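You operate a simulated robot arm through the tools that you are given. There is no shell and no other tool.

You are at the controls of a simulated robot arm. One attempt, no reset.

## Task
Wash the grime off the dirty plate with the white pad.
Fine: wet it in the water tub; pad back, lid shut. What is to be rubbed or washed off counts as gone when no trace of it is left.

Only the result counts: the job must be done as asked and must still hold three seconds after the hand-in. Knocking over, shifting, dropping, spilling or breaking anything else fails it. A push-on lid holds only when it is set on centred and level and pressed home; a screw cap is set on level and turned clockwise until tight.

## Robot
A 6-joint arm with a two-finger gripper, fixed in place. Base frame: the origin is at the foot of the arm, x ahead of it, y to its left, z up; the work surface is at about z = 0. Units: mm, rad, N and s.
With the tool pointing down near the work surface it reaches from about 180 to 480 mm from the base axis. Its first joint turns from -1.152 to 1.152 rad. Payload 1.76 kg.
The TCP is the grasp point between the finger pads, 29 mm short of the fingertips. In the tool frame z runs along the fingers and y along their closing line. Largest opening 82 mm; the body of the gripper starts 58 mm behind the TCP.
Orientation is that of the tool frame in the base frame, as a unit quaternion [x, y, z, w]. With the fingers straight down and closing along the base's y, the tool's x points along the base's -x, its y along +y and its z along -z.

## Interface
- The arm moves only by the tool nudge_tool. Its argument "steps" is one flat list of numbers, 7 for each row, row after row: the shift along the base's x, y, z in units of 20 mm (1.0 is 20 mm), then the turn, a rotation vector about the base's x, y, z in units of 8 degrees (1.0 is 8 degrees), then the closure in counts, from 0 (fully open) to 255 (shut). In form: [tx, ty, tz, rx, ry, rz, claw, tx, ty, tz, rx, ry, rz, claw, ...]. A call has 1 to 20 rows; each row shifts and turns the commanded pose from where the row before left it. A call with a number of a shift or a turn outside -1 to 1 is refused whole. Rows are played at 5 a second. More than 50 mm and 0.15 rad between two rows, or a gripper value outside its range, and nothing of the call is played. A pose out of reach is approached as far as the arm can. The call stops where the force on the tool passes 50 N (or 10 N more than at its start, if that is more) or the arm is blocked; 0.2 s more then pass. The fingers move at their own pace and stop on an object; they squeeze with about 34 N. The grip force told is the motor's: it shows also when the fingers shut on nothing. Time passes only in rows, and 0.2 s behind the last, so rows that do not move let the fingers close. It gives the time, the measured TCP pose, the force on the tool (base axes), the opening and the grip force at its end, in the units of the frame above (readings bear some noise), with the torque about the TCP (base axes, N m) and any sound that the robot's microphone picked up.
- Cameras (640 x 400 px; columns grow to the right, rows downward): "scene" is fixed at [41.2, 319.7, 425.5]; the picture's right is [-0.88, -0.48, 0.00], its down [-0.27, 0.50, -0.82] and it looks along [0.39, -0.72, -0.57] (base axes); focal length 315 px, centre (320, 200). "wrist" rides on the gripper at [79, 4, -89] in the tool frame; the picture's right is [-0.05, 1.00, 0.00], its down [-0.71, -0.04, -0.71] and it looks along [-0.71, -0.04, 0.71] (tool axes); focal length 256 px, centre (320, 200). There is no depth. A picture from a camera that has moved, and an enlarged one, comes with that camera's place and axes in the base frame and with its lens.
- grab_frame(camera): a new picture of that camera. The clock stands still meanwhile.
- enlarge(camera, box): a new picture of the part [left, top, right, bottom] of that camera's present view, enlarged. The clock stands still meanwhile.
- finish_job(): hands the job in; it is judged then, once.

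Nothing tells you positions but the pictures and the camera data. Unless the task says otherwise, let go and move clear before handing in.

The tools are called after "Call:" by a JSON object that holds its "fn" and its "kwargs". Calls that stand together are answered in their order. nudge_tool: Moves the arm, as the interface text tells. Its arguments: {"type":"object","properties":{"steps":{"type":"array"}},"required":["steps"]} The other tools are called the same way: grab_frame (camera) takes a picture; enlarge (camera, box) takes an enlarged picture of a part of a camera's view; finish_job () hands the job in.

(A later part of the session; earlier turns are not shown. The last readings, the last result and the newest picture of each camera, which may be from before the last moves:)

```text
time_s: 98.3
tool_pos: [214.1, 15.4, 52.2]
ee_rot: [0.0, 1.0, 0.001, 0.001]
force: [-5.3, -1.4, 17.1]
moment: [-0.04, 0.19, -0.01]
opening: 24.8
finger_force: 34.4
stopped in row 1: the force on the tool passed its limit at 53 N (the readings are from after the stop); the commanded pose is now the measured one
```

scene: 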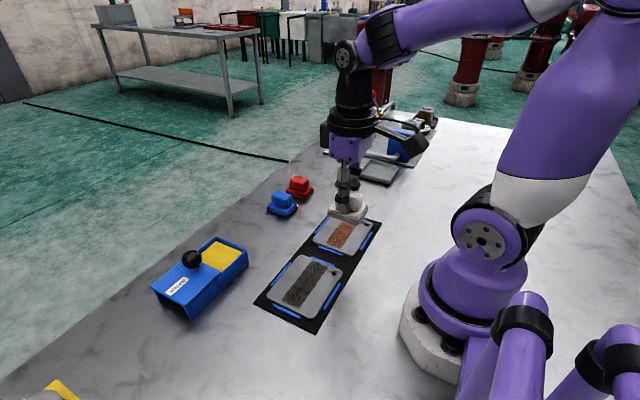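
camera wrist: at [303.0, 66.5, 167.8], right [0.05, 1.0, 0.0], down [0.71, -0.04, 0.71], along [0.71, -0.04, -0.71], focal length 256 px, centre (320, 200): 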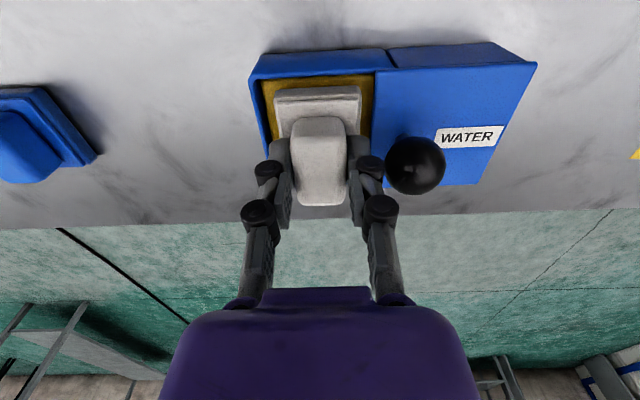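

Pressed at ~17 N. Now many short strokes in this spot (y roughly 0–30).

Call:
{"fn": "nudge_tool", "kwargs": {"steps": [0, 0.4, 0, 0, 0, 0, 255, 0, 0.4, 0, 0, 0, 0, 255, 0, -0.4, 0, 0, 0, 0, 255, 0, -0.4, 0, 0, 0, 0, 255, 0, -0.4, 0, 0, 0, 0, 255, 0, -0.4, 0, 0, 0, 0, 255, 0, 0.4, 0, 0, 0, 0, 255, 0, 0.4, 0, 0, 0, 0, 255, 0, 0.4, 0, 0, 0, 0, 255, 0, 0.4, 0, 0, 0, 0, 255, 0, -0.4, 0, 0, 0, 0, 255, 0, -0.4, 0, 0, 0, 0, 255, 0, -0.4, 0, 0, 0, 0, 255, 0, -0.4, 0, 0, 0, 0, 255, 0, 0.4, 0, 0, 0, 0, 255, 0, 0.4, 0, 0, 0, 0, 255, 0, 0.4, 0, 0, 0, 0, 255, 0, 0.4, 0, 0, 0, 0, 255, 0, -0.4, 0, 0, 0, 0, 255, 0, -0.4, 0, 0, 0, 0, 255]}}

Call:
{"fn": "nudge_tool", "kwargs": {"steps": [0, 0.4, 0, 0, 0, 0, 255, 0, 0.4, 0, 0, 0, 0, 255, 0, -0.4, 0, 0, 0, 0, 255, 0, -0.4, 0, 0, 0, 0, 255, 0, -0.4, 0, 0, 0, 0, 255, 0, -0.4, 0, 0, 0, 0, 255, 0, 0.4, 0, 0, 0, 0, 255, 0, 0.4, 0, 0, 0, 0, 255, 0, 0, 0.5, 0, 0, 0, 255, 0, 0, 1, 0, 0, 0, 255, 0, 0, 1, 0, 0, 0, 255, -0.1, -0.95, 0.5, 0, 0, 0, 255, -0.1, -0.95, 0.5, 0, 0, 0, 255, -0.1, -0.95, 0.5, 0, 0, 0, 255, -0.1, -0.95, 0.5, 0, 0, 0, 255, 0, 0, 0.5, 0, 0, 0, 255, 0, 0, 0, 0, 0, 0, 255]}}

Call:
{"fn": "enlarge", "kwargs": {"camera": "scene", "box": [250, 240, 360, 340]}}

Call:
{"fn": "enlarge", "kwargs": {"camera": "wrist", "box": [350, 30, 500, 150]}}

```text
time_s: 102.5
tool_pos: [213.7, 17.2, 53.6]
ee_rot: [-0.002, 1.0, 0.001, 0.001]
force: [1.0, 7.2, 14.6]
moment: [0.2, 0.05, -0.02]
opening: 24.9
finger_force: 34.5
```

```text
time_s: 106.1
tool_pos: [205.1, -59.7, 153.8]
ee_rot: [-0.001, 1.0, 0.001, 0.002]
force: [-0.1, -0.1, -0.4]
moment: [0.0, 0.0, 0.01]
opening: 24.9
finger_force: 34.3
```

```text
4.00 times, centred on (305, 290) of scene
camera zoom: at [41.2, 319.7, 425.5], right [-0.88, -0.48, 0.0], down [-0.27, 0.5, -0.82], along [0.39, -0.72, -0.57], focal length 1260 px, centre (380, -160)
```

zoom: 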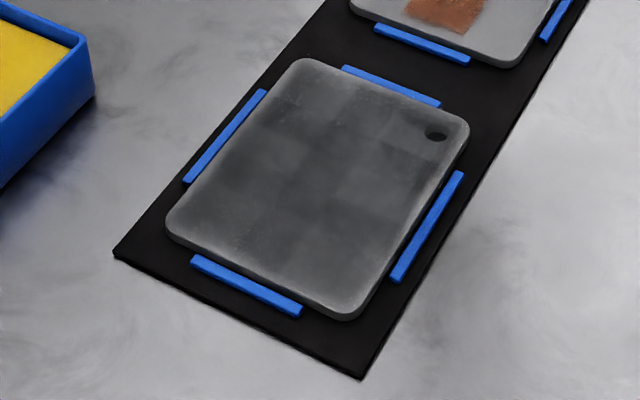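

```text
3.33 times, centred on (425, 90) of wrist
camera zoom: at [126.3, -56.0, 241.1], right [0.05, 1.0, 0.0], down [0.7, -0.04, 0.71], along [0.71, -0.04, -0.71], focal length 853 px, centre (-30, 567)
```

zoom: 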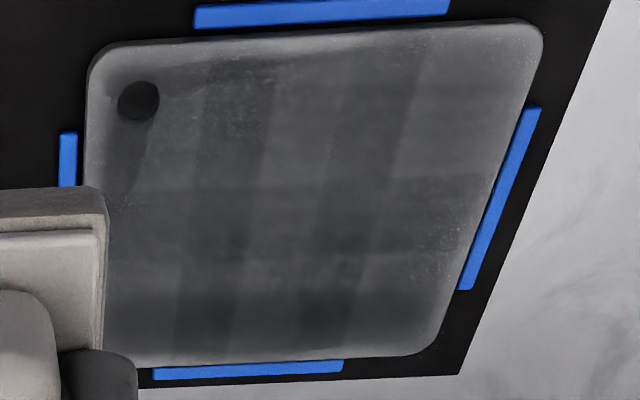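

Rubbing a freshly rinsed pad in one spot changes nothing there, so the film is not being removed by wiping. I need to know whether the pad is truly wet, so I'll hover it at its home spot and compare with its earlier dry picture.

Call:
{"fn": "nudge_tool", "kwargs": {"steps": [1, 0, -0.3, 0, 0, 0, 255, 1, 0, -0.3, 0, 0, 0, 255, 1, 0, -0.3, 0, 0, 0, 255, 1, 0, -0.3, 0, 0, 0, 255, 1, 0, -0.3, 0, 0, 0, 255, 1, 0, -0.3, 0, 0, 0, 255, 1, 0, -0.3, 0, 0, 0, 255, 1, 0, -0.3, 0, 0, 0, 255, 1, -0.1, -0.3, 0, 0, 0, 255, 0, 0, -0.9, 0, 0, 0, 255, 0, 0, -0.9, 0, 0, 0, 255, 0, 0, 0, 0, 0, 0, 255]}}

Call:
{"fn": "enlarge", "kwargs": {"camera": "scene", "box": [235, 195, 305, 245]}}

Call:
{"fn": "enlarge", "kwargs": {"camera": "scene", "box": [215, 165, 335, 245]}}

Call:
{"fn": "grab_frame", "kwargs": {"camera": "scene"}}

```text
time_s: 108.7
tool_pos: [386.3, -61.8, 62.6]
ee_rot: [-0.001, 1.0, 0.001, 0.001]
force: [-0.3, -0.5, -1.1]
moment: [0.01, 0.02, -0.02]
opening: 24.7
finger_force: 34.9
```

```text
8.00 times, centred on (270, 220) of scene
camera zoom: at [41.2, 319.7, 425.5], right [-0.88, -0.48, 0.0], down [-0.27, 0.5, -0.82], along [0.39, -0.72, -0.57], focal length 2519 px, centre (720, 40)
```

zoom: 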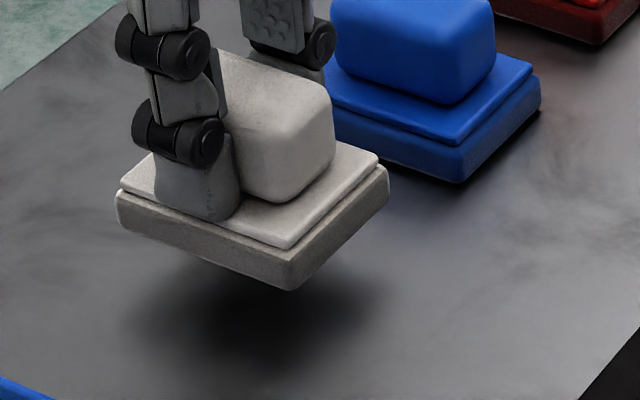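

```text
5.00 times, centred on (275, 205) of scene
camera zoom: at [41.2, 319.7, 425.5], right [-0.88, -0.48, 0.0], down [-0.27, 0.5, -0.82], along [0.39, -0.72, -0.57], focal length 1574 px, centre (545, 175)
```

zoom: 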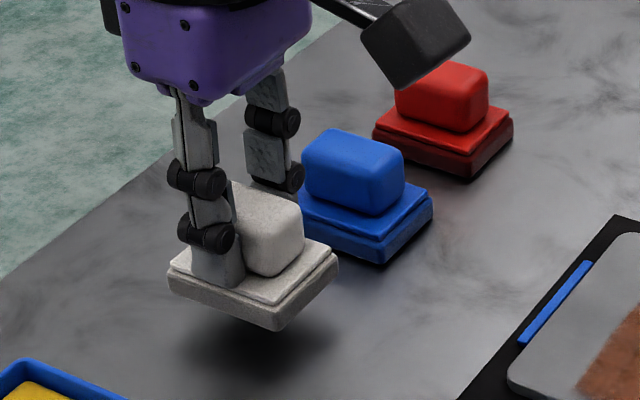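

```text
taken
```

scene: 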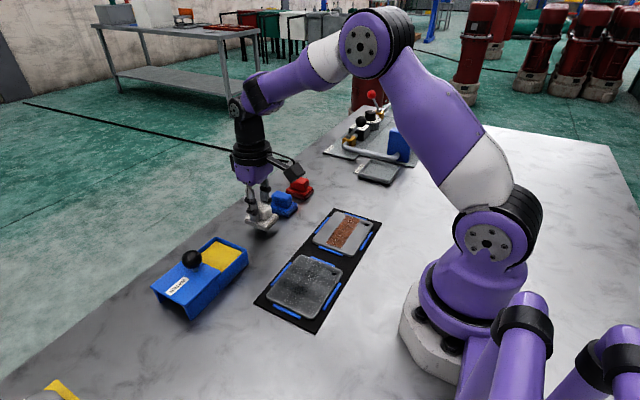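

The pad's foot is clearly darker (wet) than in its dry picture, so wet surfaces darken here and the plate's even film fits water. To be sure no grime trace remains, I'll dip once more and do several full passes over the original patch.

Call:
{"fn": "nudge_tool", "kwargs": {"steps": [0, 0, 0.9, 0, 0, 0, 255, 0, 0, 0.9, 0, 0, 0, 255, 0, 0, 0.6, 0, 0, 0, 255, 0, 0.88, 0, 0, 0, 0, 255, 0, 0.88, 0, 0, 0, 0, 255, 0, 0.88, 0, 0, 0, 0, 255, 0, 0.88, 0, 0, 0, 0, 255, -0.1, 0.88, 0, 0, 0, 0, 255, -0.1, 0.88, 0, 0, 0, 0, 255, 0, 0.88, 0, 0, 0, 0, 255, 0, 0, -0.8, 0, 0, 0, 255, 0, 0, -0.8, 0, 0, 0, 255, 0, 0, -0.1, 0, 0, 0, 255, 0, 0, 0, 0, 0, 0, 255]}}

```text
time_s: 111.7
tool_pos: [380.9, 62.3, 77.0]
ee_rot: [0.0, 1.0, 0.001, 0.001]
force: [-0.3, -0.1, 0.4]
moment: [0.0, 0.01, -0.01]
opening: 25.2
finger_force: 34.2
```

Call:
{"fn": "nudge_tool", "kwargs": {"steps": [0.05, 0, -0.12, 0, 0, 0, 255, 0, 0, -0.05, 0, 0, 0, 255, 0, 0, 0, 0, 0, 0, 255]}}

Call:
{"fn": "nudge_tool", "kwargs": {"steps": [0, 0, -0.05, 0, 0, 0, 255, 0, 0, 0, 0, 0, 0, 255]}}

```text
time_s: 112.5
tool_pos: [382.4, 61.9, 73.2]
ee_rot: [-0.001, 1.0, 0.001, 0.001]
force: [-1.1, 0.1, 0.3]
moment: [0.03, -0.02, -0.02]
opening: 25.1
finger_force: 33.9
```

```text
time_s: 113.1
tool_pos: [381.7, 61.3, 72.6]
ee_rot: [-0.001, 1.0, 0.0, 0.001]
force: [-5.2, -0.3, 13.2]
moment: [-0.05, 0.21, 0.0]
opening: 24.8
finger_force: 34.4
```

Call:
{"fn": "nudge_tool", "kwargs": {"steps": [0, 0, -0.02, 0, 0, 0, 255, 0, 0, 0, 0, 0, 0, 255, 0, 0, 0, 0, 0, 0, 255, 0, 0, 0, 0, 0, 0, 255, 0, 0, 0, 0, 0, 0, 255, 0, 0, 0, 0, 0, 0, 255, 0, 0, 0, 0, 0, 0, 255, 0, 0, 0.3, 0, 0, 0, 255, 0, 0, 0.8, 0, 0, 0, 255, 0, 0, 0.8, 0, 0, 0, 255, -0.94, -0.447, -0.2, 0, 0, 0, 255, -0.94, -0.447, -0.2, 0, 0, 0, 255, -0.94, -0.447, -0.2, 0, 0, 0, 255, -0.94, -0.447, -0.2, 0, 0, 0, 255, -0.94, -0.447, -0.2, 0, 0, 0, 255, -0.94, -0.447, -0.2, 0, 0, 0, 255, -0.94, -0.447, -0.2, 0, 0, 0, 255, -0.94, -0.447, -0.2, 0, 0, 0, 255, 0, 0, -0.85, 0, 0, 0, 255, 0, 0, 0, 0, 0, 0, 255]}}

Call:
{"fn": "nudge_tool", "kwargs": {"steps": [0, 0, -0.2, 0, 0, 0, 255, 0, 0, 0, 0, 0, 0, 255]}}

```text
time_s: 117.3
tool_pos: [231.7, -9.4, 61.4]
ee_rot: [0.0, 1.0, 0.0, 0.001]
force: [0.8, 0.5, -0.9]
moment: [-0.01, -0.01, -0.01]
opening: 24.9
finger_force: 33.9
```

```text
time_s: 117.9
tool_pos: [231.9, -9.3, 56.1]
ee_rot: [-0.001, 1.0, 0.0, 0.0]
force: [-0.9, 0.2, 0.7]
moment: [-0.04, -0.01, 0.02]
opening: 25.0
finger_force: 34.4
```

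Call:
{"fn": "nudge_tool", "kwargs": {"steps": [0, 0, -0.12, 0, 0, 0, 255, 0, 0, 0, 0, 0, 0, 255]}}

Call:
{"fn": "nudge_tool", "kwargs": {"steps": [0, 0, -0.05, 0, 0, 0, 255, 0, 0, 0, 0, 0, 0, 255]}}

```text
time_s: 118.5
tool_pos: [231.4, -9.1, 54.4]
ee_rot: [0.0, 1.0, 0.001, 0.001]
force: [0.3, -0.5, -0.3]
moment: [0.03, 0.0, -0.03]
opening: 24.8
finger_force: 34.5
```

```text
time_s: 119.1
tool_pos: [230.7, -9.1, 53.6]
ee_rot: [-0.002, 1.0, 0.001, 0.001]
force: [0.0, -0.7, 0.5]
moment: [0.0, 0.03, 0.0]
opening: 24.8
finger_force: 34.3
```

Call:
{"fn": "nudge_tool", "kwargs": {"steps": [0, 0, -0.05, 0, 0, 0, 255, 0, 0, 0, 0, 0, 0, 255]}}

```text
time_s: 119.7
tool_pos: [232.2, -10.3, 52.2]
ee_rot: [-0.002, 1.0, 0.001, 0.001]
force: [-9.9, -1.0, 35.0]
moment: [-0.01, 0.28, 0.03]
opening: 25.0
finger_force: 34.1
```

Call:
{"fn": "nudge_tool", "kwargs": {"steps": [0, 0.4, 0.01, 0, 0, 0, 255, 0, 0.4, 0, 0, 0, 0, 255, 0, 0.4, 0, 0, 0, 0, 255, 0, 0.4, 0, 0, 0, 0, 255, 0, 0.4, 0, 0, 0, 0, 255, 0, 0.4, 0, 0, 0, 0, 255, 0, 0.4, 0, 0, 0, 0, 255, 0, 0.4, 0, 0, 0, 0, 255, 0, 0.4, 0, 0, 0, 0, 255]}}

Call:
{"fn": "nudge_tool", "kwargs": {"steps": [0, -0.4, 0, 0, 0, 0, 255, 0, -0.4, 0, 0, 0, 0, 255, 0, -0.4, 0, 0, 0, 0, 255, 0, -0.4, 0, 0, 0, 0, 255, 0, -0.4, 0, 0, 0, 0, 255, 0, -0.4, 0, 0, 0, 0, 255, 0, -0.4, 0, 0, 0, 0, 255, 0, -0.4, 0, 0, 0, 0, 255, 0, -0.4, 0, 0, 0, 0, 255]}}

```text
time_s: 121.7
tool_pos: [231.9, 62.1, 53.3]
ee_rot: [0.001, 1.0, 0.0, 0.002]
force: [1.2, -15.3, 34.8]
moment: [-0.55, -0.01, 0.0]
opening: 24.7
finger_force: 34.0
```

```text
time_s: 123.7
tool_pos: [232.8, -9.3, 52.3]
ee_rot: [-0.001, 1.0, 0.001, 0.001]
force: [-0.9, 13.3, 28.6]
moment: [0.39, -0.13, 0.05]
opening: 24.9
finger_force: 34.1
```

Good steady pressure (~30 N). Two more passes, then lift away and inspect.

Call:
{"fn": "nudge_tool", "kwargs": {"steps": [0, 0.4, 0, 0, 0, 0, 255, 0, 0.4, 0, 0, 0, 0, 255, 0, 0.4, 0, 0, 0, 0, 255, 0, 0.4, 0, 0, 0, 0, 255, 0, 0.4, 0, 0, 0, 0, 255, 0, 0.4, 0, 0, 0, 0, 255, 0, 0.4, 0, 0, 0, 0, 255, 0, 0.4, 0, 0, 0, 0, 255, 0, 0.4, 0, 0, 0, 0, 255, 0, -0.4, 0, 0, 0, 0, 255, 0, -0.4, 0, 0, 0, 0, 255, 0, -0.4, 0, 0, 0, 0, 255, 0, -0.4, 0, 0, 0, 0, 255, 0, -0.4, 0, 0, 0, 0, 255, 0, -0.4, 0, 0, 0, 0, 255, 0, -0.4, 0, 0, 0, 0, 255, 0, -0.4, 0, 0, 0, 0, 255, 0, -0.4, 0, 0, 0, 0, 255]}}

Call:
{"fn": "nudge_tool", "kwargs": {"steps": [0, 0, 0.5, 0, 0, 0, 255, 0, 0, 1, 0, 0, 0, 255, 0, 0, 1, 0, 0, 0, 255, -0.52, -0.86, 0.8, 0, 0, 0, 255, -0.52, -0.86, 0.8, 0, 0, 0, 255, -0.52, -0.86, 0.8, 0, 0, 0, 255, 0, 0, 0, 0, 0, 0, 255]}}

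Call:
{"fn": "enlarge", "kwargs": {"camera": "scene", "box": [250, 240, 360, 340]}}

Call:
{"fn": "enlarge", "kwargs": {"camera": "wrist", "box": [350, 30, 500, 150]}}

Call:
{"fn": "enlarge", "kwargs": {"camera": "scene", "box": [275, 255, 335, 305]}}

```text
time_s: 127.5
tool_pos: [232.4, -9.5, 53.2]
ee_rot: [-0.001, 1.0, 0.002, 0.001]
force: [-0.6, 13.5, 30.2]
moment: [0.43, 0.0, 0.03]
opening: 24.6
finger_force: 33.6
```

```text
time_s: 129.1
tool_pos: [200.8, -61.7, 150.9]
ee_rot: [-0.002, 1.0, 0.0, 0.002]
force: [-0.6, 0.7, -0.6]
moment: [0.02, 0.01, 0.01]
opening: 24.9
finger_force: 33.9
```

```text
4.00 times, centred on (305, 290) of scene
camera zoom: at [41.2, 319.7, 425.5], right [-0.88, -0.48, 0.0], down [-0.27, 0.5, -0.82], along [0.39, -0.72, -0.57], focal length 1260 px, centre (380, -160)
```

zoom: 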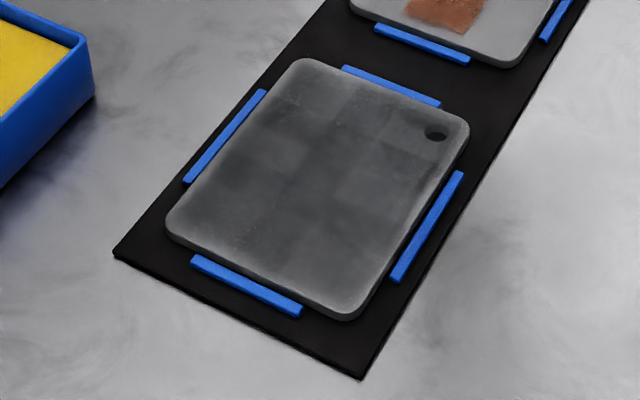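

```text
3.33 times, centred on (425, 90) of wrist
camera zoom: at [121.4, -57.7, 239.1], right [0.05, 1.0, 0.0], down [0.7, -0.04, 0.71], along [0.71, -0.04, -0.71], focal length 853 px, centre (-30, 567)
```

zoom: 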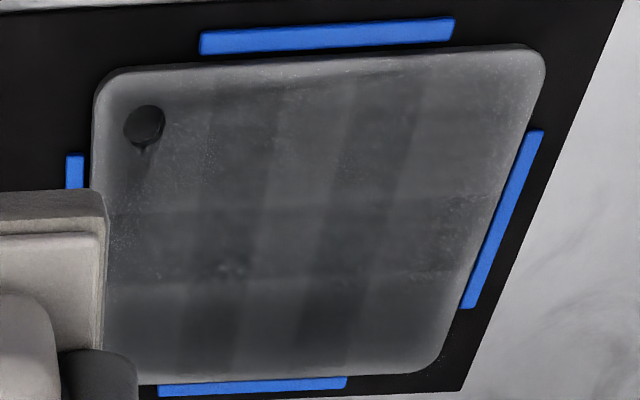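

```text
8.00 times, centred on (305, 280) of scene
camera zoom: at [41.2, 319.7, 425.5], right [-0.88, -0.48, 0.0], down [-0.27, 0.5, -0.82], along [0.39, -0.72, -0.57], focal length 2519 px, centre (440, -440)
```

zoom: 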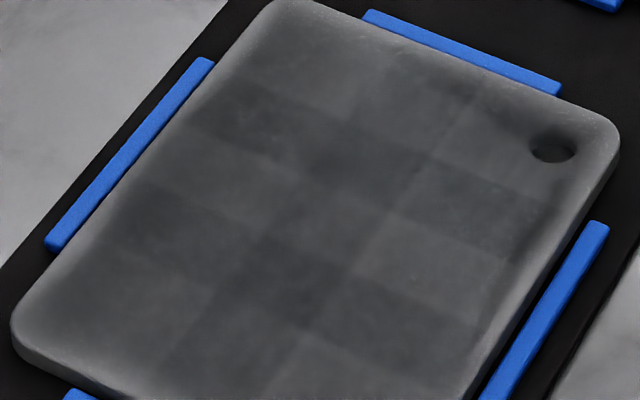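

The dark grime patch is fully gone and further wet rubbing changes nothing; the remaining uniform shade behaves like the wet surface itself. Next I return the pad to its home spot at (385,-62).

Call:
{"fn": "nudge_tool", "kwargs": {"steps": [1, 0, -0.3, 0, 0, 0, 255, 1, 0, -0.3, 0, 0, 0, 255, 1, 0, -0.3, 0, 0, 0, 255, 1, 0, -0.3, 0, 0, 0, 255, 1, 0, -0.3, 0, 0, 0, 255, 1, 0, -0.3, 0, 0, 0, 255, 1, 0, -0.3, 0, 0, 0, 255, 1, 0, -0.3, 0, 0, 0, 255, 1, 0, -0.3, 0, 0, 0, 255, 0.22, 0, -0.9, 0, 0, 0, 255, 0, 0, -0.85, 0, 0, 0, 255, 0, 0, 0, 0, 0, 0, 255]}}

Call:
{"fn": "grab_frame", "kwargs": {"camera": "wrist"}}

Call:
{"fn": "enlarge", "kwargs": {"camera": "scene", "box": [235, 195, 305, 245]}}

```text
time_s: 131.7
tool_pos: [385.0, -60.1, 61.4]
ee_rot: [-0.001, 1.0, 0.0, 0.001]
force: [-0.1, 0.5, -1.1]
moment: [-0.01, 0.0, -0.01]
opening: 24.9
finger_force: 34.5
```

```text
taken
camera wrist: at [305.8, -56.9, 149.6], right [0.05, 1.0, 0.0], down [0.7, -0.04, 0.71], along [0.71, -0.04, -0.71], focal length 256 px, centre (320, 200)
```

wrist: 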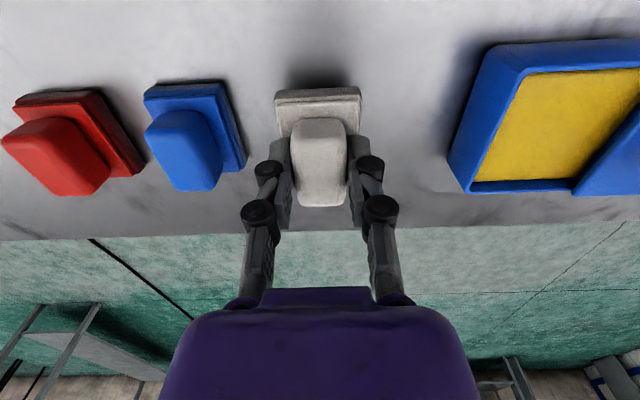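

```text
8.00 times, centred on (270, 220) of scene
camera zoom: at [41.2, 319.7, 425.5], right [-0.88, -0.48, 0.0], down [-0.27, 0.5, -0.82], along [0.39, -0.72, -0.57], focal length 2519 px, centre (720, 40)
```

zoom: 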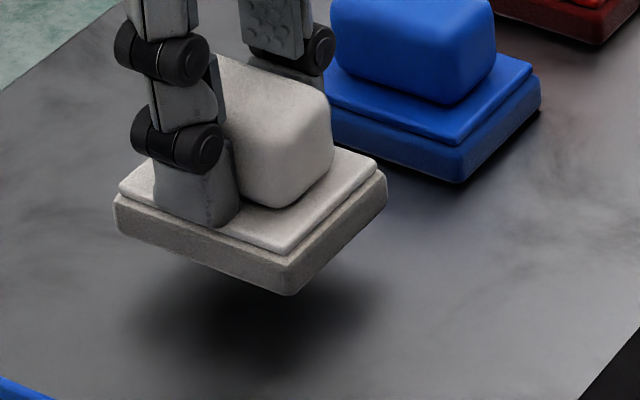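

Call:
{"fn": "nudge_tool", "kwargs": {"steps": [0, 0, -0.5, 0, 0, 0, 255, 0, 0, -0.15, 0, 0, 0, 255, 0, 0, 0, 0, 0, 0, 255]}}

Call:
{"fn": "nudge_tool", "kwargs": {"steps": [0, 0, -0.05, 0, 0, 0, 255, 0, 0, 0, 0, 0, 0, 255]}}

Call:
{"fn": "nudge_tool", "kwargs": {"steps": [0, 0, -0.04, 0, 0, 0, 255, 0, 0, 0, 0, 0, 0, 255]}}

```text
time_s: 132.5
tool_pos: [385.5, -61.4, 49.1]
ee_rot: [-0.001, 1.0, 0.001, 0.001]
force: [0.7, 0.4, -0.5]
moment: [0.02, -0.01, 0.02]
opening: 24.9
finger_force: 34.3
```

```text
time_s: 133.1
tool_pos: [385.7, -62.0, 47.8]
ee_rot: [-0.001, 1.0, 0.001, 0.001]
force: [0.2, -0.5, -0.3]
moment: [-0.05, 0.04, -0.04]
opening: 24.8
finger_force: 34.2
```

```text
time_s: 133.7
tool_pos: [385.7, -60.7, 47.1]
ee_rot: [-0.001, 1.0, 0.001, 0.0]
force: [-0.2, 0.0, -0.5]
moment: [0.0, 0.02, -0.02]
opening: 25.0
finger_force: 34.4
```

Call:
{"fn": "nudge_tool", "kwargs": {"steps": [0, 0, -0.06, 0, 0, 0, 255, 0, 0, 0, 0, 0, 0, 255]}}

Call:
{"fn": "nudge_tool", "kwargs": {"steps": [0, 0, -0.04, 0, 0, 0, 255, 0, 0, 0, 0, 0, 0, 255]}}

```text
time_s: 134.3
tool_pos: [383.6, -60.6, 45.1]
ee_rot: [-0.001, 1.0, 0.001, 0.001]
force: [0.2, -0.2, 0.0]
moment: [0.02, 0.02, -0.02]
opening: 24.8
finger_force: 34.0
```

```text
time_s: 134.9
tool_pos: [384.5, -60.7, 44.5]
ee_rot: [0.0, 1.0, 0.001, 0.001]
force: [0.1, -0.1, -0.9]
moment: [-0.01, 0.01, -0.02]
opening: 24.9
finger_force: 34.1
```

Call:
{"fn": "nudge_tool", "kwargs": {"steps": [0, 0, -0.04, 0, 0, 0, 255, 0, 0, 0, 0, 0, 0, 255]}}

Call:
{"fn": "enlarge", "kwargs": {"camera": "scene", "box": [235, 195, 305, 245]}}

```text
time_s: 135.5
tool_pos: [385.9, -61.3, 44.6]
ee_rot: [-0.001, 1.0, 0.0, 0.001]
force: [0.4, 0.9, 0.2]
moment: [0.01, 0.01, 0.03]
opening: 24.9
finger_force: 34.2
```

```text
8.00 times, centred on (270, 220) of scene
camera zoom: at [41.2, 319.7, 425.5], right [-0.88, -0.48, 0.0], down [-0.27, 0.5, -0.82], along [0.39, -0.72, -0.57], focal length 2519 px, centre (720, 40)
```

zoom: 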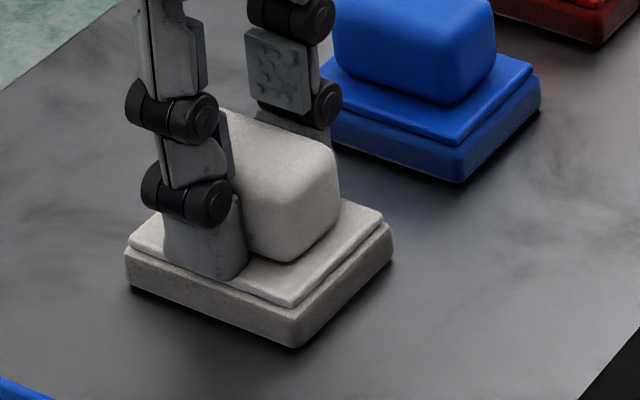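

Call:
{"fn": "nudge_tool", "kwargs": {"steps": [0, 0, -0.04, 0, 0, 0, 255, 0, 0, 0, 0, 0, 0, 255]}}

```text
time_s: 136.1
tool_pos: [384.6, -61.3, 44.2]
ee_rot: [0.0, 1.0, 0.002, 0.001]
force: [-4.6, 4.3, 17.0]
moment: [0.09, 0.33, 0.02]
opening: 25.0
finger_force: 33.9
```

Pad is on the table. Easing off, opening to 50 mm and lifting clear.

Call:
{"fn": "nudge_tool", "kwargs": {"steps": [0, 0, 0.03, 0, 0, 0, 255, 0, 0, 0, 0, 0, 0, 180, 0, 0, 0, 0, 0, 0, 130, 0, 0, 0, 0, 0, 0, 100, 0, 0, 0.5, 0, 0, 0, 100, 0, 0, 0.9, 0, 0, 0, 100, 0, 0, 0.9, 0, 0, 0, 100, 0, 0, 0.9, 0, 0, 0, 100, 0, 0, 0, 0, 0, 0, 100]}}

Call:
{"fn": "enlarge", "kwargs": {"camera": "scene", "box": [235, 195, 305, 245]}}

Call:
{"fn": "grab_frame", "kwargs": {"camera": "wrist"}}

Call:
{"fn": "grab_frame", "kwargs": {"camera": "scene"}}

```text
time_s: 138.1
tool_pos: [385.9, -61.6, 107.9]
ee_rot: [0.0, 1.0, 0.0, 0.001]
force: [0.4, 0.2, -0.3]
moment: [-0.03, 0.0, 0.01]
opening: 49.5
finger_force: 0.1
```

```text
8.00 times, centred on (270, 220) of scene
camera zoom: at [41.2, 319.7, 425.5], right [-0.88, -0.48, 0.0], down [-0.27, 0.5, -0.82], along [0.39, -0.72, -0.57], focal length 2519 px, centre (720, 40)
```

zoom: 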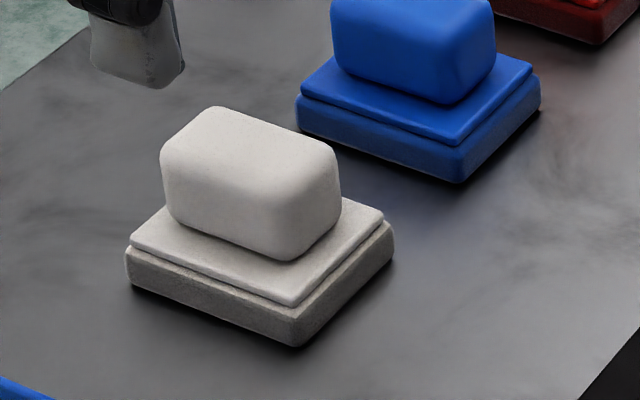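

```text
taken
camera wrist: at [305.8, -56.8, 196.8], right [0.05, 1.0, 0.0], down [0.7, -0.04, 0.71], along [0.71, -0.04, -0.71], focal length 256 px, centre (320, 200)
```

wrist: 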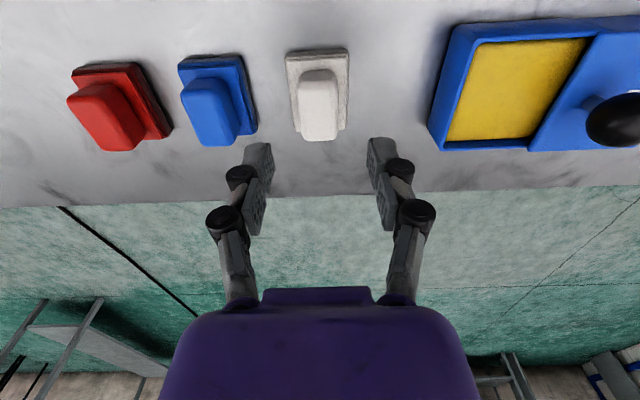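

```text
taken
```

scene: 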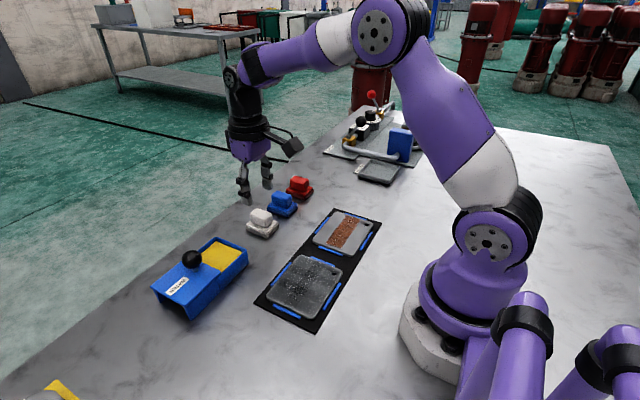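

Pad is back in its place. Next I go over the knob (about (381,110)) to close the lid.

Call:
{"fn": "nudge_tool", "kwargs": {"steps": [0, 0, 1, 0, 0, 0, 0, 0, 0, 1, 0, 0, 0, 0, 0, 0.95, 0, 0, 0, 0, 0, 0, 0.95, 0, 0, 0, 0, 0, 0, 0.95, 0, 0, 0, 0, 0, 0, 0.95, 0, 0, 0, 0, 0, 0, 0.95, 0, 0, 0, 0, 0, 0, 0.95, 0, 0, 0, 0, 0, -0.07, 0.95, 0, 0, 0, 0, 0, -0.07, 0.95, 0, 0, 0, 0, 0, -0.07, 0.95, 0, 0, 0, 0, 0, 0, 0, 0, 0, 0, 0, 0]}}

Call:
{"fn": "grab_frame", "kwargs": {"camera": "wrist"}}

Call:
{"fn": "enlarge", "kwargs": {"camera": "scene", "box": [250, 240, 360, 340]}}

```text
time_s: 140.7
tool_pos: [380.1, 109.7, 146.8]
ee_rot: [-0.001, 1.0, 0.001, 0.0]
force: [0.8, -0.4, -0.6]
moment: [0.01, -0.02, -0.02]
opening: 82.0
finger_force: 0.0
```

```text
taken
camera wrist: at [301.3, 114.8, 236.2], right [0.05, 1.0, 0.0], down [0.71, -0.04, 0.71], along [0.71, -0.04, -0.71], focal length 256 px, centre (320, 200)
```

wrist: 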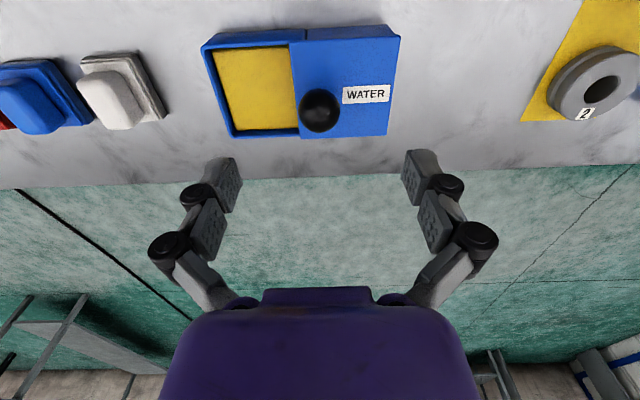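

```text
4.00 times, centred on (305, 290) of scene
camera zoom: at [41.2, 319.7, 425.5], right [-0.88, -0.48, 0.0], down [-0.27, 0.5, -0.82], along [0.39, -0.72, -0.57], focal length 1260 px, centre (380, -160)
```

zoom: 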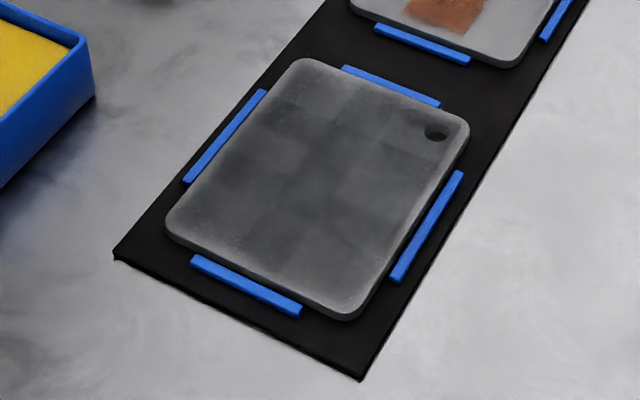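

Knob centred. Descending to z≈80 and closing on it.

Call:
{"fn": "nudge_tool", "kwargs": {"steps": [0.05, 0, -0.835, 0, 0, 0, 0, 0, 0, -0.835, 0, 0, 0, 0, 0, 0, -0.835, 0, 0, 0, 0, 0, 0, -0.835, 0, 0, 0, 0, 0, 0, 0, 0, 0, 0, 0, 0, 0, 0, 0, 0, 0, 255, 0, 0, 0, 0, 0, 0, 255, 0, 0, 0, 0, 0, 0, 255]}}

Call:
{"fn": "grab_frame", "kwargs": {"camera": "wrist"}}

```text
time_s: 142.5
tool_pos: [381.7, 109.2, 80.9]
ee_rot: [-0.001, 1.0, 0.002, 0.002]
force: [-2.7, 0.1, 18.1]
moment: [0.02, -0.03, 0.0]
opening: 28.3
finger_force: 36.7
```

```text
taken
camera wrist: at [302.6, 113.9, 169.3], right [0.05, 1.0, 0.0], down [0.7, -0.04, 0.71], along [0.71, -0.04, -0.7], focal length 256 px, centre (320, 200)
```

wrist: 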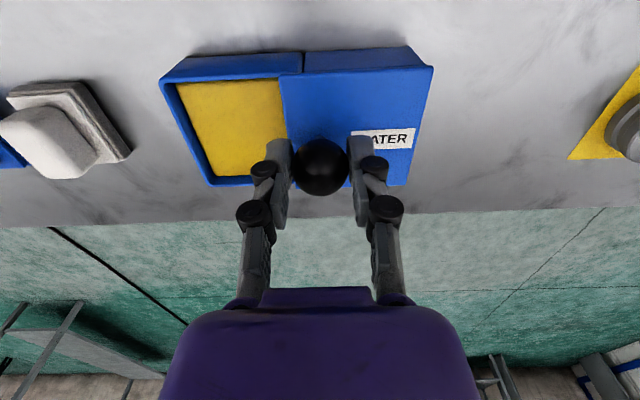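

Gripped. Sliding the lid back along -y, about 60 mm first.

Call:
{"fn": "nudge_tool", "kwargs": {"steps": [0, -0.1, 0.03, 0, 0, 0, 255, 0, -0.35, 0, 0, 0, 0, 255, 0, -0.35, 0, 0, 0, 0, 255, 0, -0.35, 0, 0, 0, 0, 255, 0, -0.35, 0, 0, 0, 0, 255, 0, -0.35, 0, 0, 0, 0, 255, 0, -0.35, 0, 0, 0, 0, 255, 0, -0.35, 0, 0, 0, 0, 255, 0, -0.35, 0, 0, 0, 0, 255, 0, -0.1, 0, 0, 0, 0, 255]}}

Call:
{"fn": "enlarge", "kwargs": {"camera": "scene", "box": [140, 200, 300, 330]}}

```text
time_s: 144.7
tool_pos: [381.5, 50.1, 81.1]
ee_rot: [-0.001, 1.0, 0.001, 0.002]
force: [21.4, -0.5, -27.9]
moment: [-0.02, -0.17, -0.01]
opening: 28.2
finger_force: 36.4
```

```text
3.08 times, centred on (220, 265) of scene
camera zoom: at [41.3, 319.7, 425.5], right [-0.88, -0.48, 0.0], down [-0.27, 0.5, -0.82], along [0.39, -0.72, -0.57], focal length 969 px, centre (628, 0)
```

zoom: 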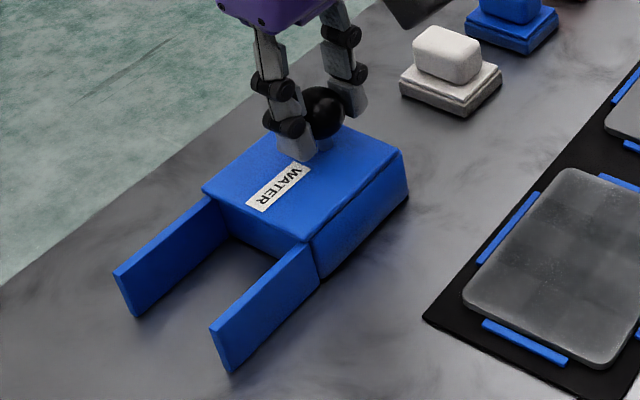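

Nearly shut. Relieving the side load and closing the last few mm in small steps.

Call:
{"fn": "nudge_tool", "kwargs": {"steps": [0.03, 0, -0.04, 0, 0, 0, 255, 0, -0.1, 0, 0, 0, 0, 255, 0, -0.1, 0, 0, 0, 0, 255, 0, 0, 0, 0, 0, 0, 255]}}

Call:
{"fn": "nudge_tool", "kwargs": {"steps": [0, -0.06, 0, 0, 0, 0, 255, 0, 0, 0, 0, 0, 0, 255]}}

```text
time_s: 145.7
tool_pos: [382.3, 46.1, 81.6]
ee_rot: [-0.002, 1.0, 0.001, 0.0]
force: [-9.2, 1.7, 13.2]
moment: [0.03, 0.16, 0.04]
opening: 28.1
finger_force: 36.1
```

```text
time_s: 146.3
tool_pos: [382.1, 45.0, 82.6]
ee_rot: [-0.002, 1.0, 0.001, 0.001]
force: [-18.5, 14.1, 22.3]
moment: [0.3, 0.31, 0.11]
opening: 28.4
finger_force: 36.5
```

The stop is felt (14 N along y). A slight extra push, then release and lift.

Call:
{"fn": "nudge_tool", "kwargs": {"steps": [0, -0.03, 0, 0, 0, 0, 255, 0, 0, 0, 0, 0, 0, 255]}}

Call:
{"fn": "enlarge", "kwargs": {"camera": "scene", "box": [140, 200, 300, 330]}}

```text
time_s: 146.9
tool_pos: [383.0, 45.4, 80.4]
ee_rot: [-0.002, 1.0, 0.001, 0.001]
force: [-17.8, 25.0, 22.7]
moment: [0.54, 0.31, 0.18]
opening: 28.4
finger_force: 36.4
```

```text
3.08 times, centred on (220, 265) of scene
camera zoom: at [41.1, 319.7, 425.5], right [-0.88, -0.48, 0.0], down [-0.27, 0.5, -0.82], along [0.39, -0.72, -0.57], focal length 969 px, centre (628, 0)
```

zoom: 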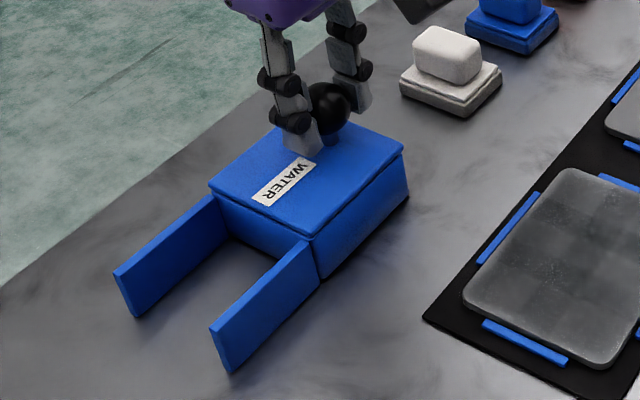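

Lid corners match the original closed position. Easing, releasing and lifting clear.

Call:
{"fn": "nudge_tool", "kwargs": {"steps": [0, 0.04, 0.02, 0, 0, 0, 255, 0, 0, 0, 0, 0, 0, 160, 0, 0, 0, 0, 0, 0, 60, 0, 0, 0, 0, 0, 0, 0, 0, 0, 0.5, 0, 0, 0, 0, 0, 0, 1, 0, 0, 0, 0, 0, 0, 1, 0, 0, 0, 0, 0, 0, 1, 0, 0, 0, 0, -1, -0.7, 0.4, 0, 0, 0, 0, -1, -0.7, 0.2, 0, 0, 0, 0, -1, -0.7, 0, 0, 0, 0, 0, -1, -0.7, 0, 0, 0, 0, 0, -1, -0.7, 0, 0, 0, 0, 0, -1, -0.7, 0, 0, 0, 0, 0, -1, -0.7, 0, 0, 0, 0, 0, -1, -0.7, 0, 0, 0, 0, 0, -1, -0.3, 0, 0, 0, 0, 0, 0, 0, 0, 0, 0, 0, 0]}}

Call:
{"fn": "grab_frame", "kwargs": {"camera": "scene"}}

Call:
{"fn": "enlarge", "kwargs": {"camera": "wrist", "box": [180, 0, 470, 150]}}

Call:
{"fn": "enlarge", "kwargs": {"camera": "scene", "box": [140, 200, 300, 330]}}

Call:
{"fn": "enlarge", "kwargs": {"camera": "scene", "box": [250, 200, 390, 340]}}

```text
time_s: 150.7
tool_pos: [204.4, -73.7, 162.9]
ee_rot: [-0.001, 1.0, 0.001, 0.001]
force: [0.4, -0.2, -1.1]
moment: [0.06, 0.0, 0.03]
opening: 82.1
finger_force: 0.0
```

```text
taken
```

scene: 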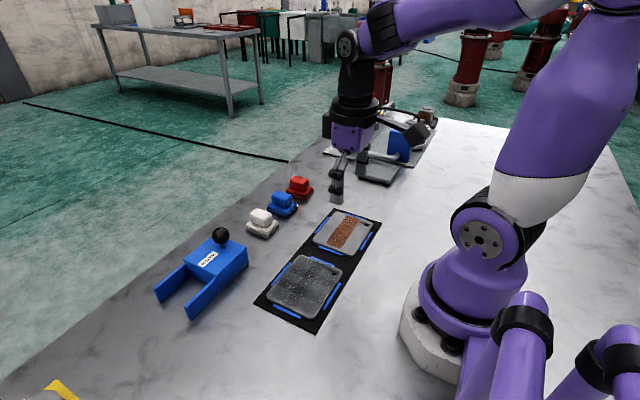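

```text
2.21 times, centred on (325, 75) of wrist
camera zoom: at [123.6, -69.7, 251.7], right [0.05, 1.0, 0.0], down [0.7, -0.04, 0.71], along [0.71, -0.04, -0.71], focal length 565 px, centre (309, 476)
```

zoom: 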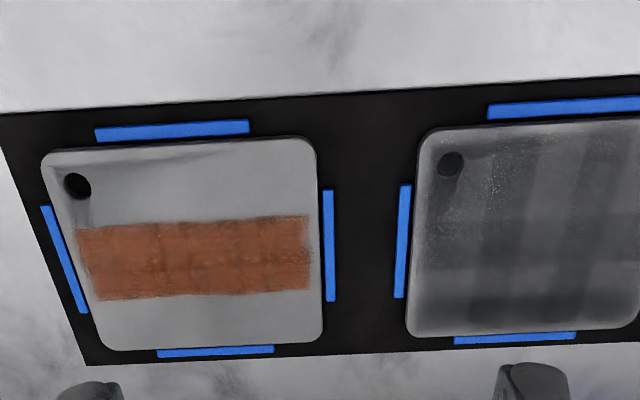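

```text
3.08 times, centred on (220, 265) of scene
camera zoom: at [41.2, 319.7, 425.5], right [-0.88, -0.48, 0.0], down [-0.27, 0.5, -0.82], along [0.39, -0.72, -0.57], focal length 969 px, centre (628, 0)
```

zoom: 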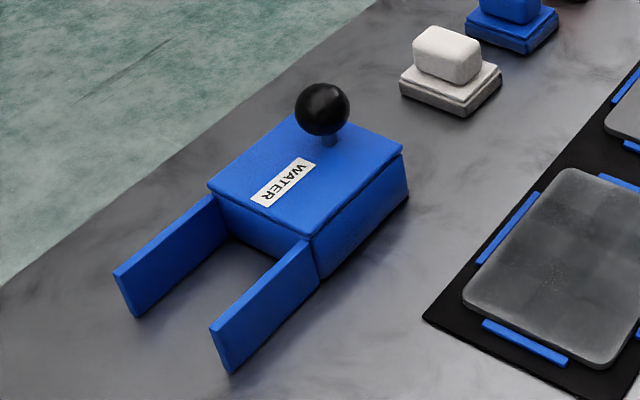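

```text
2.86 times, centred on (320, 270) of scene
camera zoom: at [41.2, 319.7, 425.5], right [-0.88, -0.48, 0.0], down [-0.27, 0.5, -0.82], along [0.39, -0.72, -0.57], focal length 900 px, centre (320, 0)
```

zoom: 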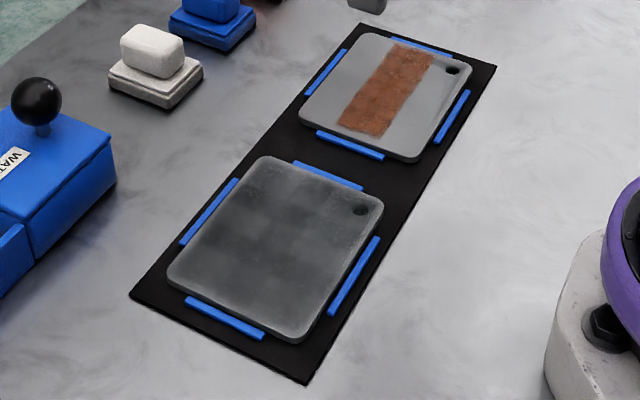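

Lid shut, pad home, arm clear. Before handing in, I'll wait a good while to see whether the remaining film on the plate dries.

Call:
{"fn": "nudge_tool", "kwargs": {"steps": [0, 0, 0, 0, 0, 0, 0, 0, 0, 0, 0, 0, 0, 0, 0, 0, 0, 0, 0, 0, 0, 0, 0, 0, 0, 0, 0, 0, 0, 0, 0, 0, 0, 0, 0, 0, 0, 0, 0, 0, 0, 0, 0, 0, 0, 0, 0, 0, 0, 0, 0, 0, 0, 0, 0, 0, 0, 0, 0, 0, 0, 0, 0, 0, 0, 0, 0, 0, 0, 0, 0, 0, 0, 0, 0, 0, 0, 0, 0, 0, 0, 0, 0, 0, 0, 0, 0, 0, 0, 0, 0, 0, 0, 0, 0, 0, 0, 0, 0, 0, 0, 0, 0, 0, 0, 0, 0, 0, 0, 0, 0, 0, 0, 0, 0, 0, 0, 0, 0, 0, 0, 0, 0, 0, 0, 0, 0, 0, 0, 0, 0, 0, 0, 0, 0, 0, 0, 0, 0, 0]}}

Call:
{"fn": "nudge_tool", "kwargs": {"steps": [0, 0, 0, 0, 0, 0, 0, 0, 0, 0, 0, 0, 0, 0, 0, 0, 0, 0, 0, 0, 0, 0, 0, 0, 0, 0, 0, 0, 0, 0, 0, 0, 0, 0, 0, 0, 0, 0, 0, 0, 0, 0, 0, 0, 0, 0, 0, 0, 0, 0, 0, 0, 0, 0, 0, 0, 0, 0, 0, 0, 0, 0, 0, 0, 0, 0, 0, 0, 0, 0, 0, 0, 0, 0, 0, 0, 0, 0, 0, 0, 0, 0, 0, 0, 0, 0, 0, 0, 0, 0, 0, 0, 0, 0, 0, 0, 0, 0, 0, 0, 0, 0, 0, 0, 0, 0, 0, 0, 0, 0, 0, 0, 0, 0, 0, 0, 0, 0, 0, 0, 0, 0, 0, 0, 0, 0, 0, 0, 0, 0, 0, 0, 0, 0, 0, 0, 0, 0, 0, 0]}}

Call:
{"fn": "nudge_tool", "kwargs": {"steps": [0, 0, 0, 0, 0, 0, 0, 0, 0, 0, 0, 0, 0, 0, 0, 0, 0, 0, 0, 0, 0, 0, 0, 0, 0, 0, 0, 0, 0, 0, 0, 0, 0, 0, 0, 0, 0, 0, 0, 0, 0, 0, 0, 0, 0, 0, 0, 0, 0, 0, 0, 0, 0, 0, 0, 0, 0, 0, 0, 0, 0, 0, 0, 0, 0, 0, 0, 0, 0, 0, 0, 0, 0, 0, 0, 0, 0, 0, 0, 0, 0, 0, 0, 0, 0, 0, 0, 0, 0, 0, 0, 0, 0, 0, 0, 0, 0, 0, 0, 0, 0, 0, 0, 0, 0, 0, 0, 0, 0, 0, 0, 0, 0, 0, 0, 0, 0, 0, 0, 0, 0, 0, 0, 0, 0, 0, 0, 0, 0, 0, 0, 0, 0, 0, 0, 0, 0, 0, 0, 0]}}

Call:
{"fn": "nudge_tool", "kwargs": {"steps": [0, 0, 0, 0, 0, 0, 0, 0, 0, 0, 0, 0, 0, 0, 0, 0, 0, 0, 0, 0, 0, 0, 0, 0, 0, 0, 0, 0, 0, 0, 0, 0, 0, 0, 0, 0, 0, 0, 0, 0, 0, 0, 0, 0, 0, 0, 0, 0, 0, 0, 0, 0, 0, 0, 0, 0, 0, 0, 0, 0, 0, 0, 0, 0, 0, 0, 0, 0, 0, 0, 0, 0, 0, 0, 0, 0, 0, 0, 0, 0, 0, 0, 0, 0, 0, 0, 0, 0, 0, 0, 0, 0, 0, 0, 0, 0, 0, 0, 0, 0, 0, 0, 0, 0, 0, 0, 0, 0, 0, 0, 0, 0, 0, 0, 0, 0, 0, 0, 0, 0, 0, 0, 0, 0, 0, 0, 0, 0, 0, 0, 0, 0, 0, 0, 0, 0, 0, 0, 0, 0]}}

Call:
{"fn": "nudge_tool", "kwargs": {"steps": [0, 0, 0, 0, 0, 0, 0, 0, 0, 0, 0, 0, 0, 0, 0, 0, 0, 0, 0, 0, 0, 0, 0, 0, 0, 0, 0, 0, 0, 0, 0, 0, 0, 0, 0, 0, 0, 0, 0, 0, 0, 0, 0, 0, 0, 0, 0, 0, 0, 0, 0, 0, 0, 0, 0, 0, 0, 0, 0, 0, 0, 0, 0, 0, 0, 0, 0, 0, 0, 0, 0, 0, 0, 0, 0, 0, 0, 0, 0, 0, 0, 0, 0, 0, 0, 0, 0, 0, 0, 0, 0, 0, 0, 0, 0, 0, 0, 0, 0, 0, 0, 0, 0, 0, 0, 0, 0, 0, 0, 0, 0, 0, 0, 0, 0, 0, 0, 0, 0, 0, 0, 0, 0, 0, 0, 0, 0, 0, 0, 0, 0, 0, 0, 0, 0, 0, 0, 0, 0, 0]}}

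Call:
{"fn": "enlarge", "kwargs": {"camera": "scene", "box": [250, 200, 390, 340]}}

Call:
{"fn": "enlarge", "kwargs": {"camera": "scene", "box": [235, 195, 305, 245]}}

Call:
{"fn": "grab_frame", "kwargs": {"camera": "wrist"}}

```text
time_s: 154.9
tool_pos: [203.3, -73.3, 163.8]
ee_rot: [0.0, 1.0, 0.001, 0.001]
force: [-0.4, 0.0, -0.6]
moment: [-0.01, -0.05, -0.02]
opening: 82.0
finger_force: 0.0
```

```text
time_s: 159.1
tool_pos: [203.8, -73.4, 163.1]
ee_rot: [-0.001, 1.0, 0.001, 0.002]
force: [-0.4, -0.5, -0.1]
moment: [0.02, -0.02, 0.01]
opening: 82.1
finger_force: 0.2
```

```text
time_s: 163.3
tool_pos: [203.2, -72.2, 163.3]
ee_rot: [-0.001, 1.0, 0.001, 0.0]
force: [0.4, -1.1, -0.2]
moment: [-0.02, -0.01, -0.03]
opening: 81.8
finger_force: 0.1
```

```text
time_s: 167.5
tool_pos: [202.8, -74.6, 164.0]
ee_rot: [-0.001, 1.0, -0.001, 0.001]
force: [-0.1, 0.3, 0.3]
moment: [0.04, 0.01, 0.02]
opening: 81.9
finger_force: 0.1
```

```text
time_s: 171.7
tool_pos: [203.2, -73.9, 163.5]
ee_rot: [-0.001, 1.0, 0.001, 0.001]
force: [0.9, 0.1, 0.4]
moment: [-0.06, 0.0, -0.02]
opening: 82.2
finger_force: 0.0
```

```text
2.86 times, centred on (320, 270) of scene
camera zoom: at [41.2, 319.7, 425.5], right [-0.88, -0.48, 0.0], down [-0.27, 0.5, -0.82], along [0.39, -0.72, -0.57], focal length 900 px, centre (320, 0)
```

zoom: 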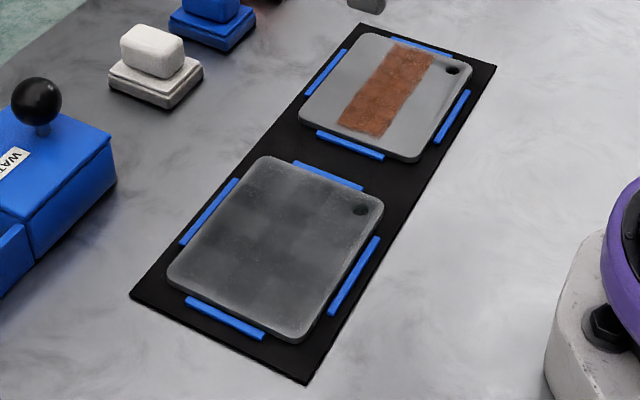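

```text
8.00 times, centred on (270, 220) of scene
camera zoom: at [41.2, 319.7, 425.5], right [-0.88, -0.48, 0.0], down [-0.27, 0.5, -0.82], along [0.39, -0.72, -0.57], focal length 2519 px, centre (720, 40)
```

zoom: 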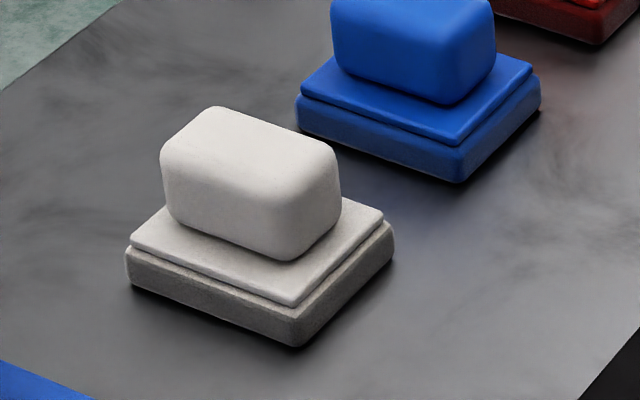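

```text
taken
camera wrist: at [123.8, -69.6, 251.6], right [0.05, 1.0, 0.0], down [0.7, -0.04, 0.71], along [0.71, -0.04, -0.71], focal length 256 px, centre (320, 200)
```

wrist: 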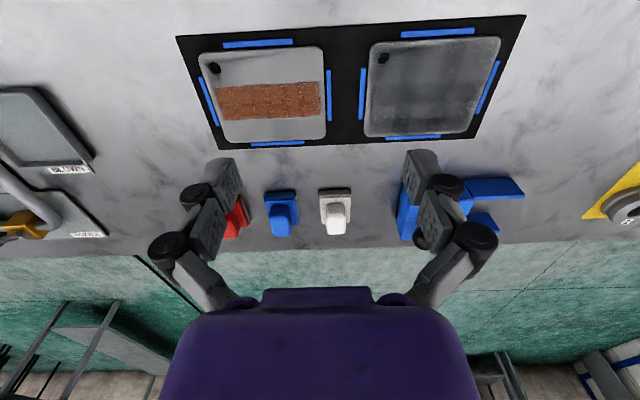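

The film isn't drying, so I'm not certain it's just water. One more careful test is worthwhile: reopen the tub, rinse thoroughly, make a single gentle stroke, and look right away. Going back to the knob.

Call:
{"fn": "nudge_tool", "kwargs": {"steps": [0.99, 0.66, -0.07, 0, 0, 0, 0, 0.99, 0.66, -0.07, 0, 0, 0, 0, 0.99, 0.66, -0.07, 0, 0, 0, 0, 0.99, 0.66, -0.07, 0, 0, 0, 0, 0.99, 0.66, -0.07, 0, 0, 0, 0, 0.99, 0.66, -0.07, 0, 0, 0, 0, 0.99, 0.66, -0.07, 0, 0, 0, 0, 0.99, 0.66, -0.07, 0, 0, 0, 0, 0.99, 0.68, -0.07, 0, 0, 0, 0, 0, 0, 0, 0, 0, 0, 0]}}

Call:
{"fn": "grab_frame", "kwargs": {"camera": "wrist"}}

```text
time_s: 173.9
tool_pos: [381.9, 44.8, 151.6]
ee_rot: [-0.002, 1.0, 0.001, 0.001]
force: [0.0, 0.5, 0.1]
moment: [0.01, 0.02, 0.0]
opening: 82.4
finger_force: 0.1
```

```text
taken
camera wrist: at [301.7, 49.7, 239.0], right [0.05, 1.0, 0.0], down [0.71, -0.04, 0.71], along [0.71, -0.04, -0.71], focal length 256 px, centre (320, 200)
```

wrist: 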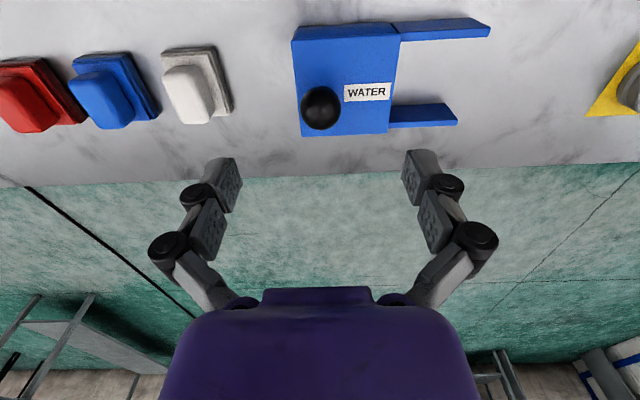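

Call:
{"fn": "nudge_tool", "kwargs": {"steps": [0, 0, -0.885, 0, 0, 0, 0, 0, 0, -0.885, 0, 0, 0, 0, 0, 0, -0.885, 0, 0, 0, 0, 0, 0, -0.885, 0, 0, 0, 0, 0, 0, 0, 0, 0, 0, 0, 0, 0, 0, 0, 0, 0, 255, 0, 0, 0, 0, 0, 0, 255, 0, 0, 0, 0, 0, 0, 255]}}

Call:
{"fn": "nudge_tool", "kwargs": {"steps": [0, 0.1, 0.03, 0, 0, 0, 255, 0, 0.35, 0, 0, 0, 0, 255, 0, 0.35, 0, 0, 0, 0, 255]}}

```text
time_s: 175.7
tool_pos: [379.8, 46.2, 80.8]
ee_rot: [-0.001, 1.0, 0.001, 0.003]
force: [-4.3, 1.3, 24.4]
moment: [-0.01, -0.06, 0.01]
opening: 28.4
finger_force: 36.2
```

```text
time_s: 176.5
tool_pos: [381.7, 62.4, 81.7]
ee_rot: [0.0, 1.0, 0.001, 0.001]
force: [-3.8, 0.0, 22.6]
moment: [0.0, -0.05, 0.03]
opening: 28.3
finger_force: 35.9
```

Call:
{"fn": "nudge_tool", "kwargs": {"steps": [0, 0.35, 0.01, 0, 0, 0, 255, 0, 0.35, 0, 0, 0, 0, 255, 0, 0.35, 0, 0, 0, 0, 255, 0, 0.35, 0, 0, 0, 0, 255, 0, 0.35, 0, 0, 0, 0, 255, 0, 0.35, 0, 0, 0, 0, 255, 0, 0.3, 0, 0, 0, 0, 255, 0, 0, 0, 0, 0, 0, 255]}}

Call:
{"fn": "enlarge", "kwargs": {"camera": "scene", "box": [140, 200, 300, 330]}}

```text
time_s: 178.3
tool_pos: [379.6, 109.4, 79.0]
ee_rot: [-0.001, 1.0, 0.001, 0.002]
force: [11.3, 0.1, -3.3]
moment: [-0.04, -0.15, 0.01]
opening: 28.0
finger_force: 35.6
```

```text
3.08 times, centred on (220, 265) of scene
camera zoom: at [41.2, 319.7, 425.5], right [-0.88, -0.48, 0.0], down [-0.27, 0.5, -0.82], along [0.39, -0.72, -0.57], focal length 969 px, centre (628, 0)
```

zoom: 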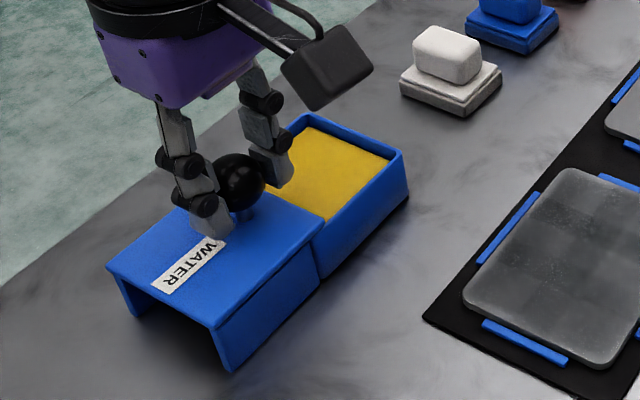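

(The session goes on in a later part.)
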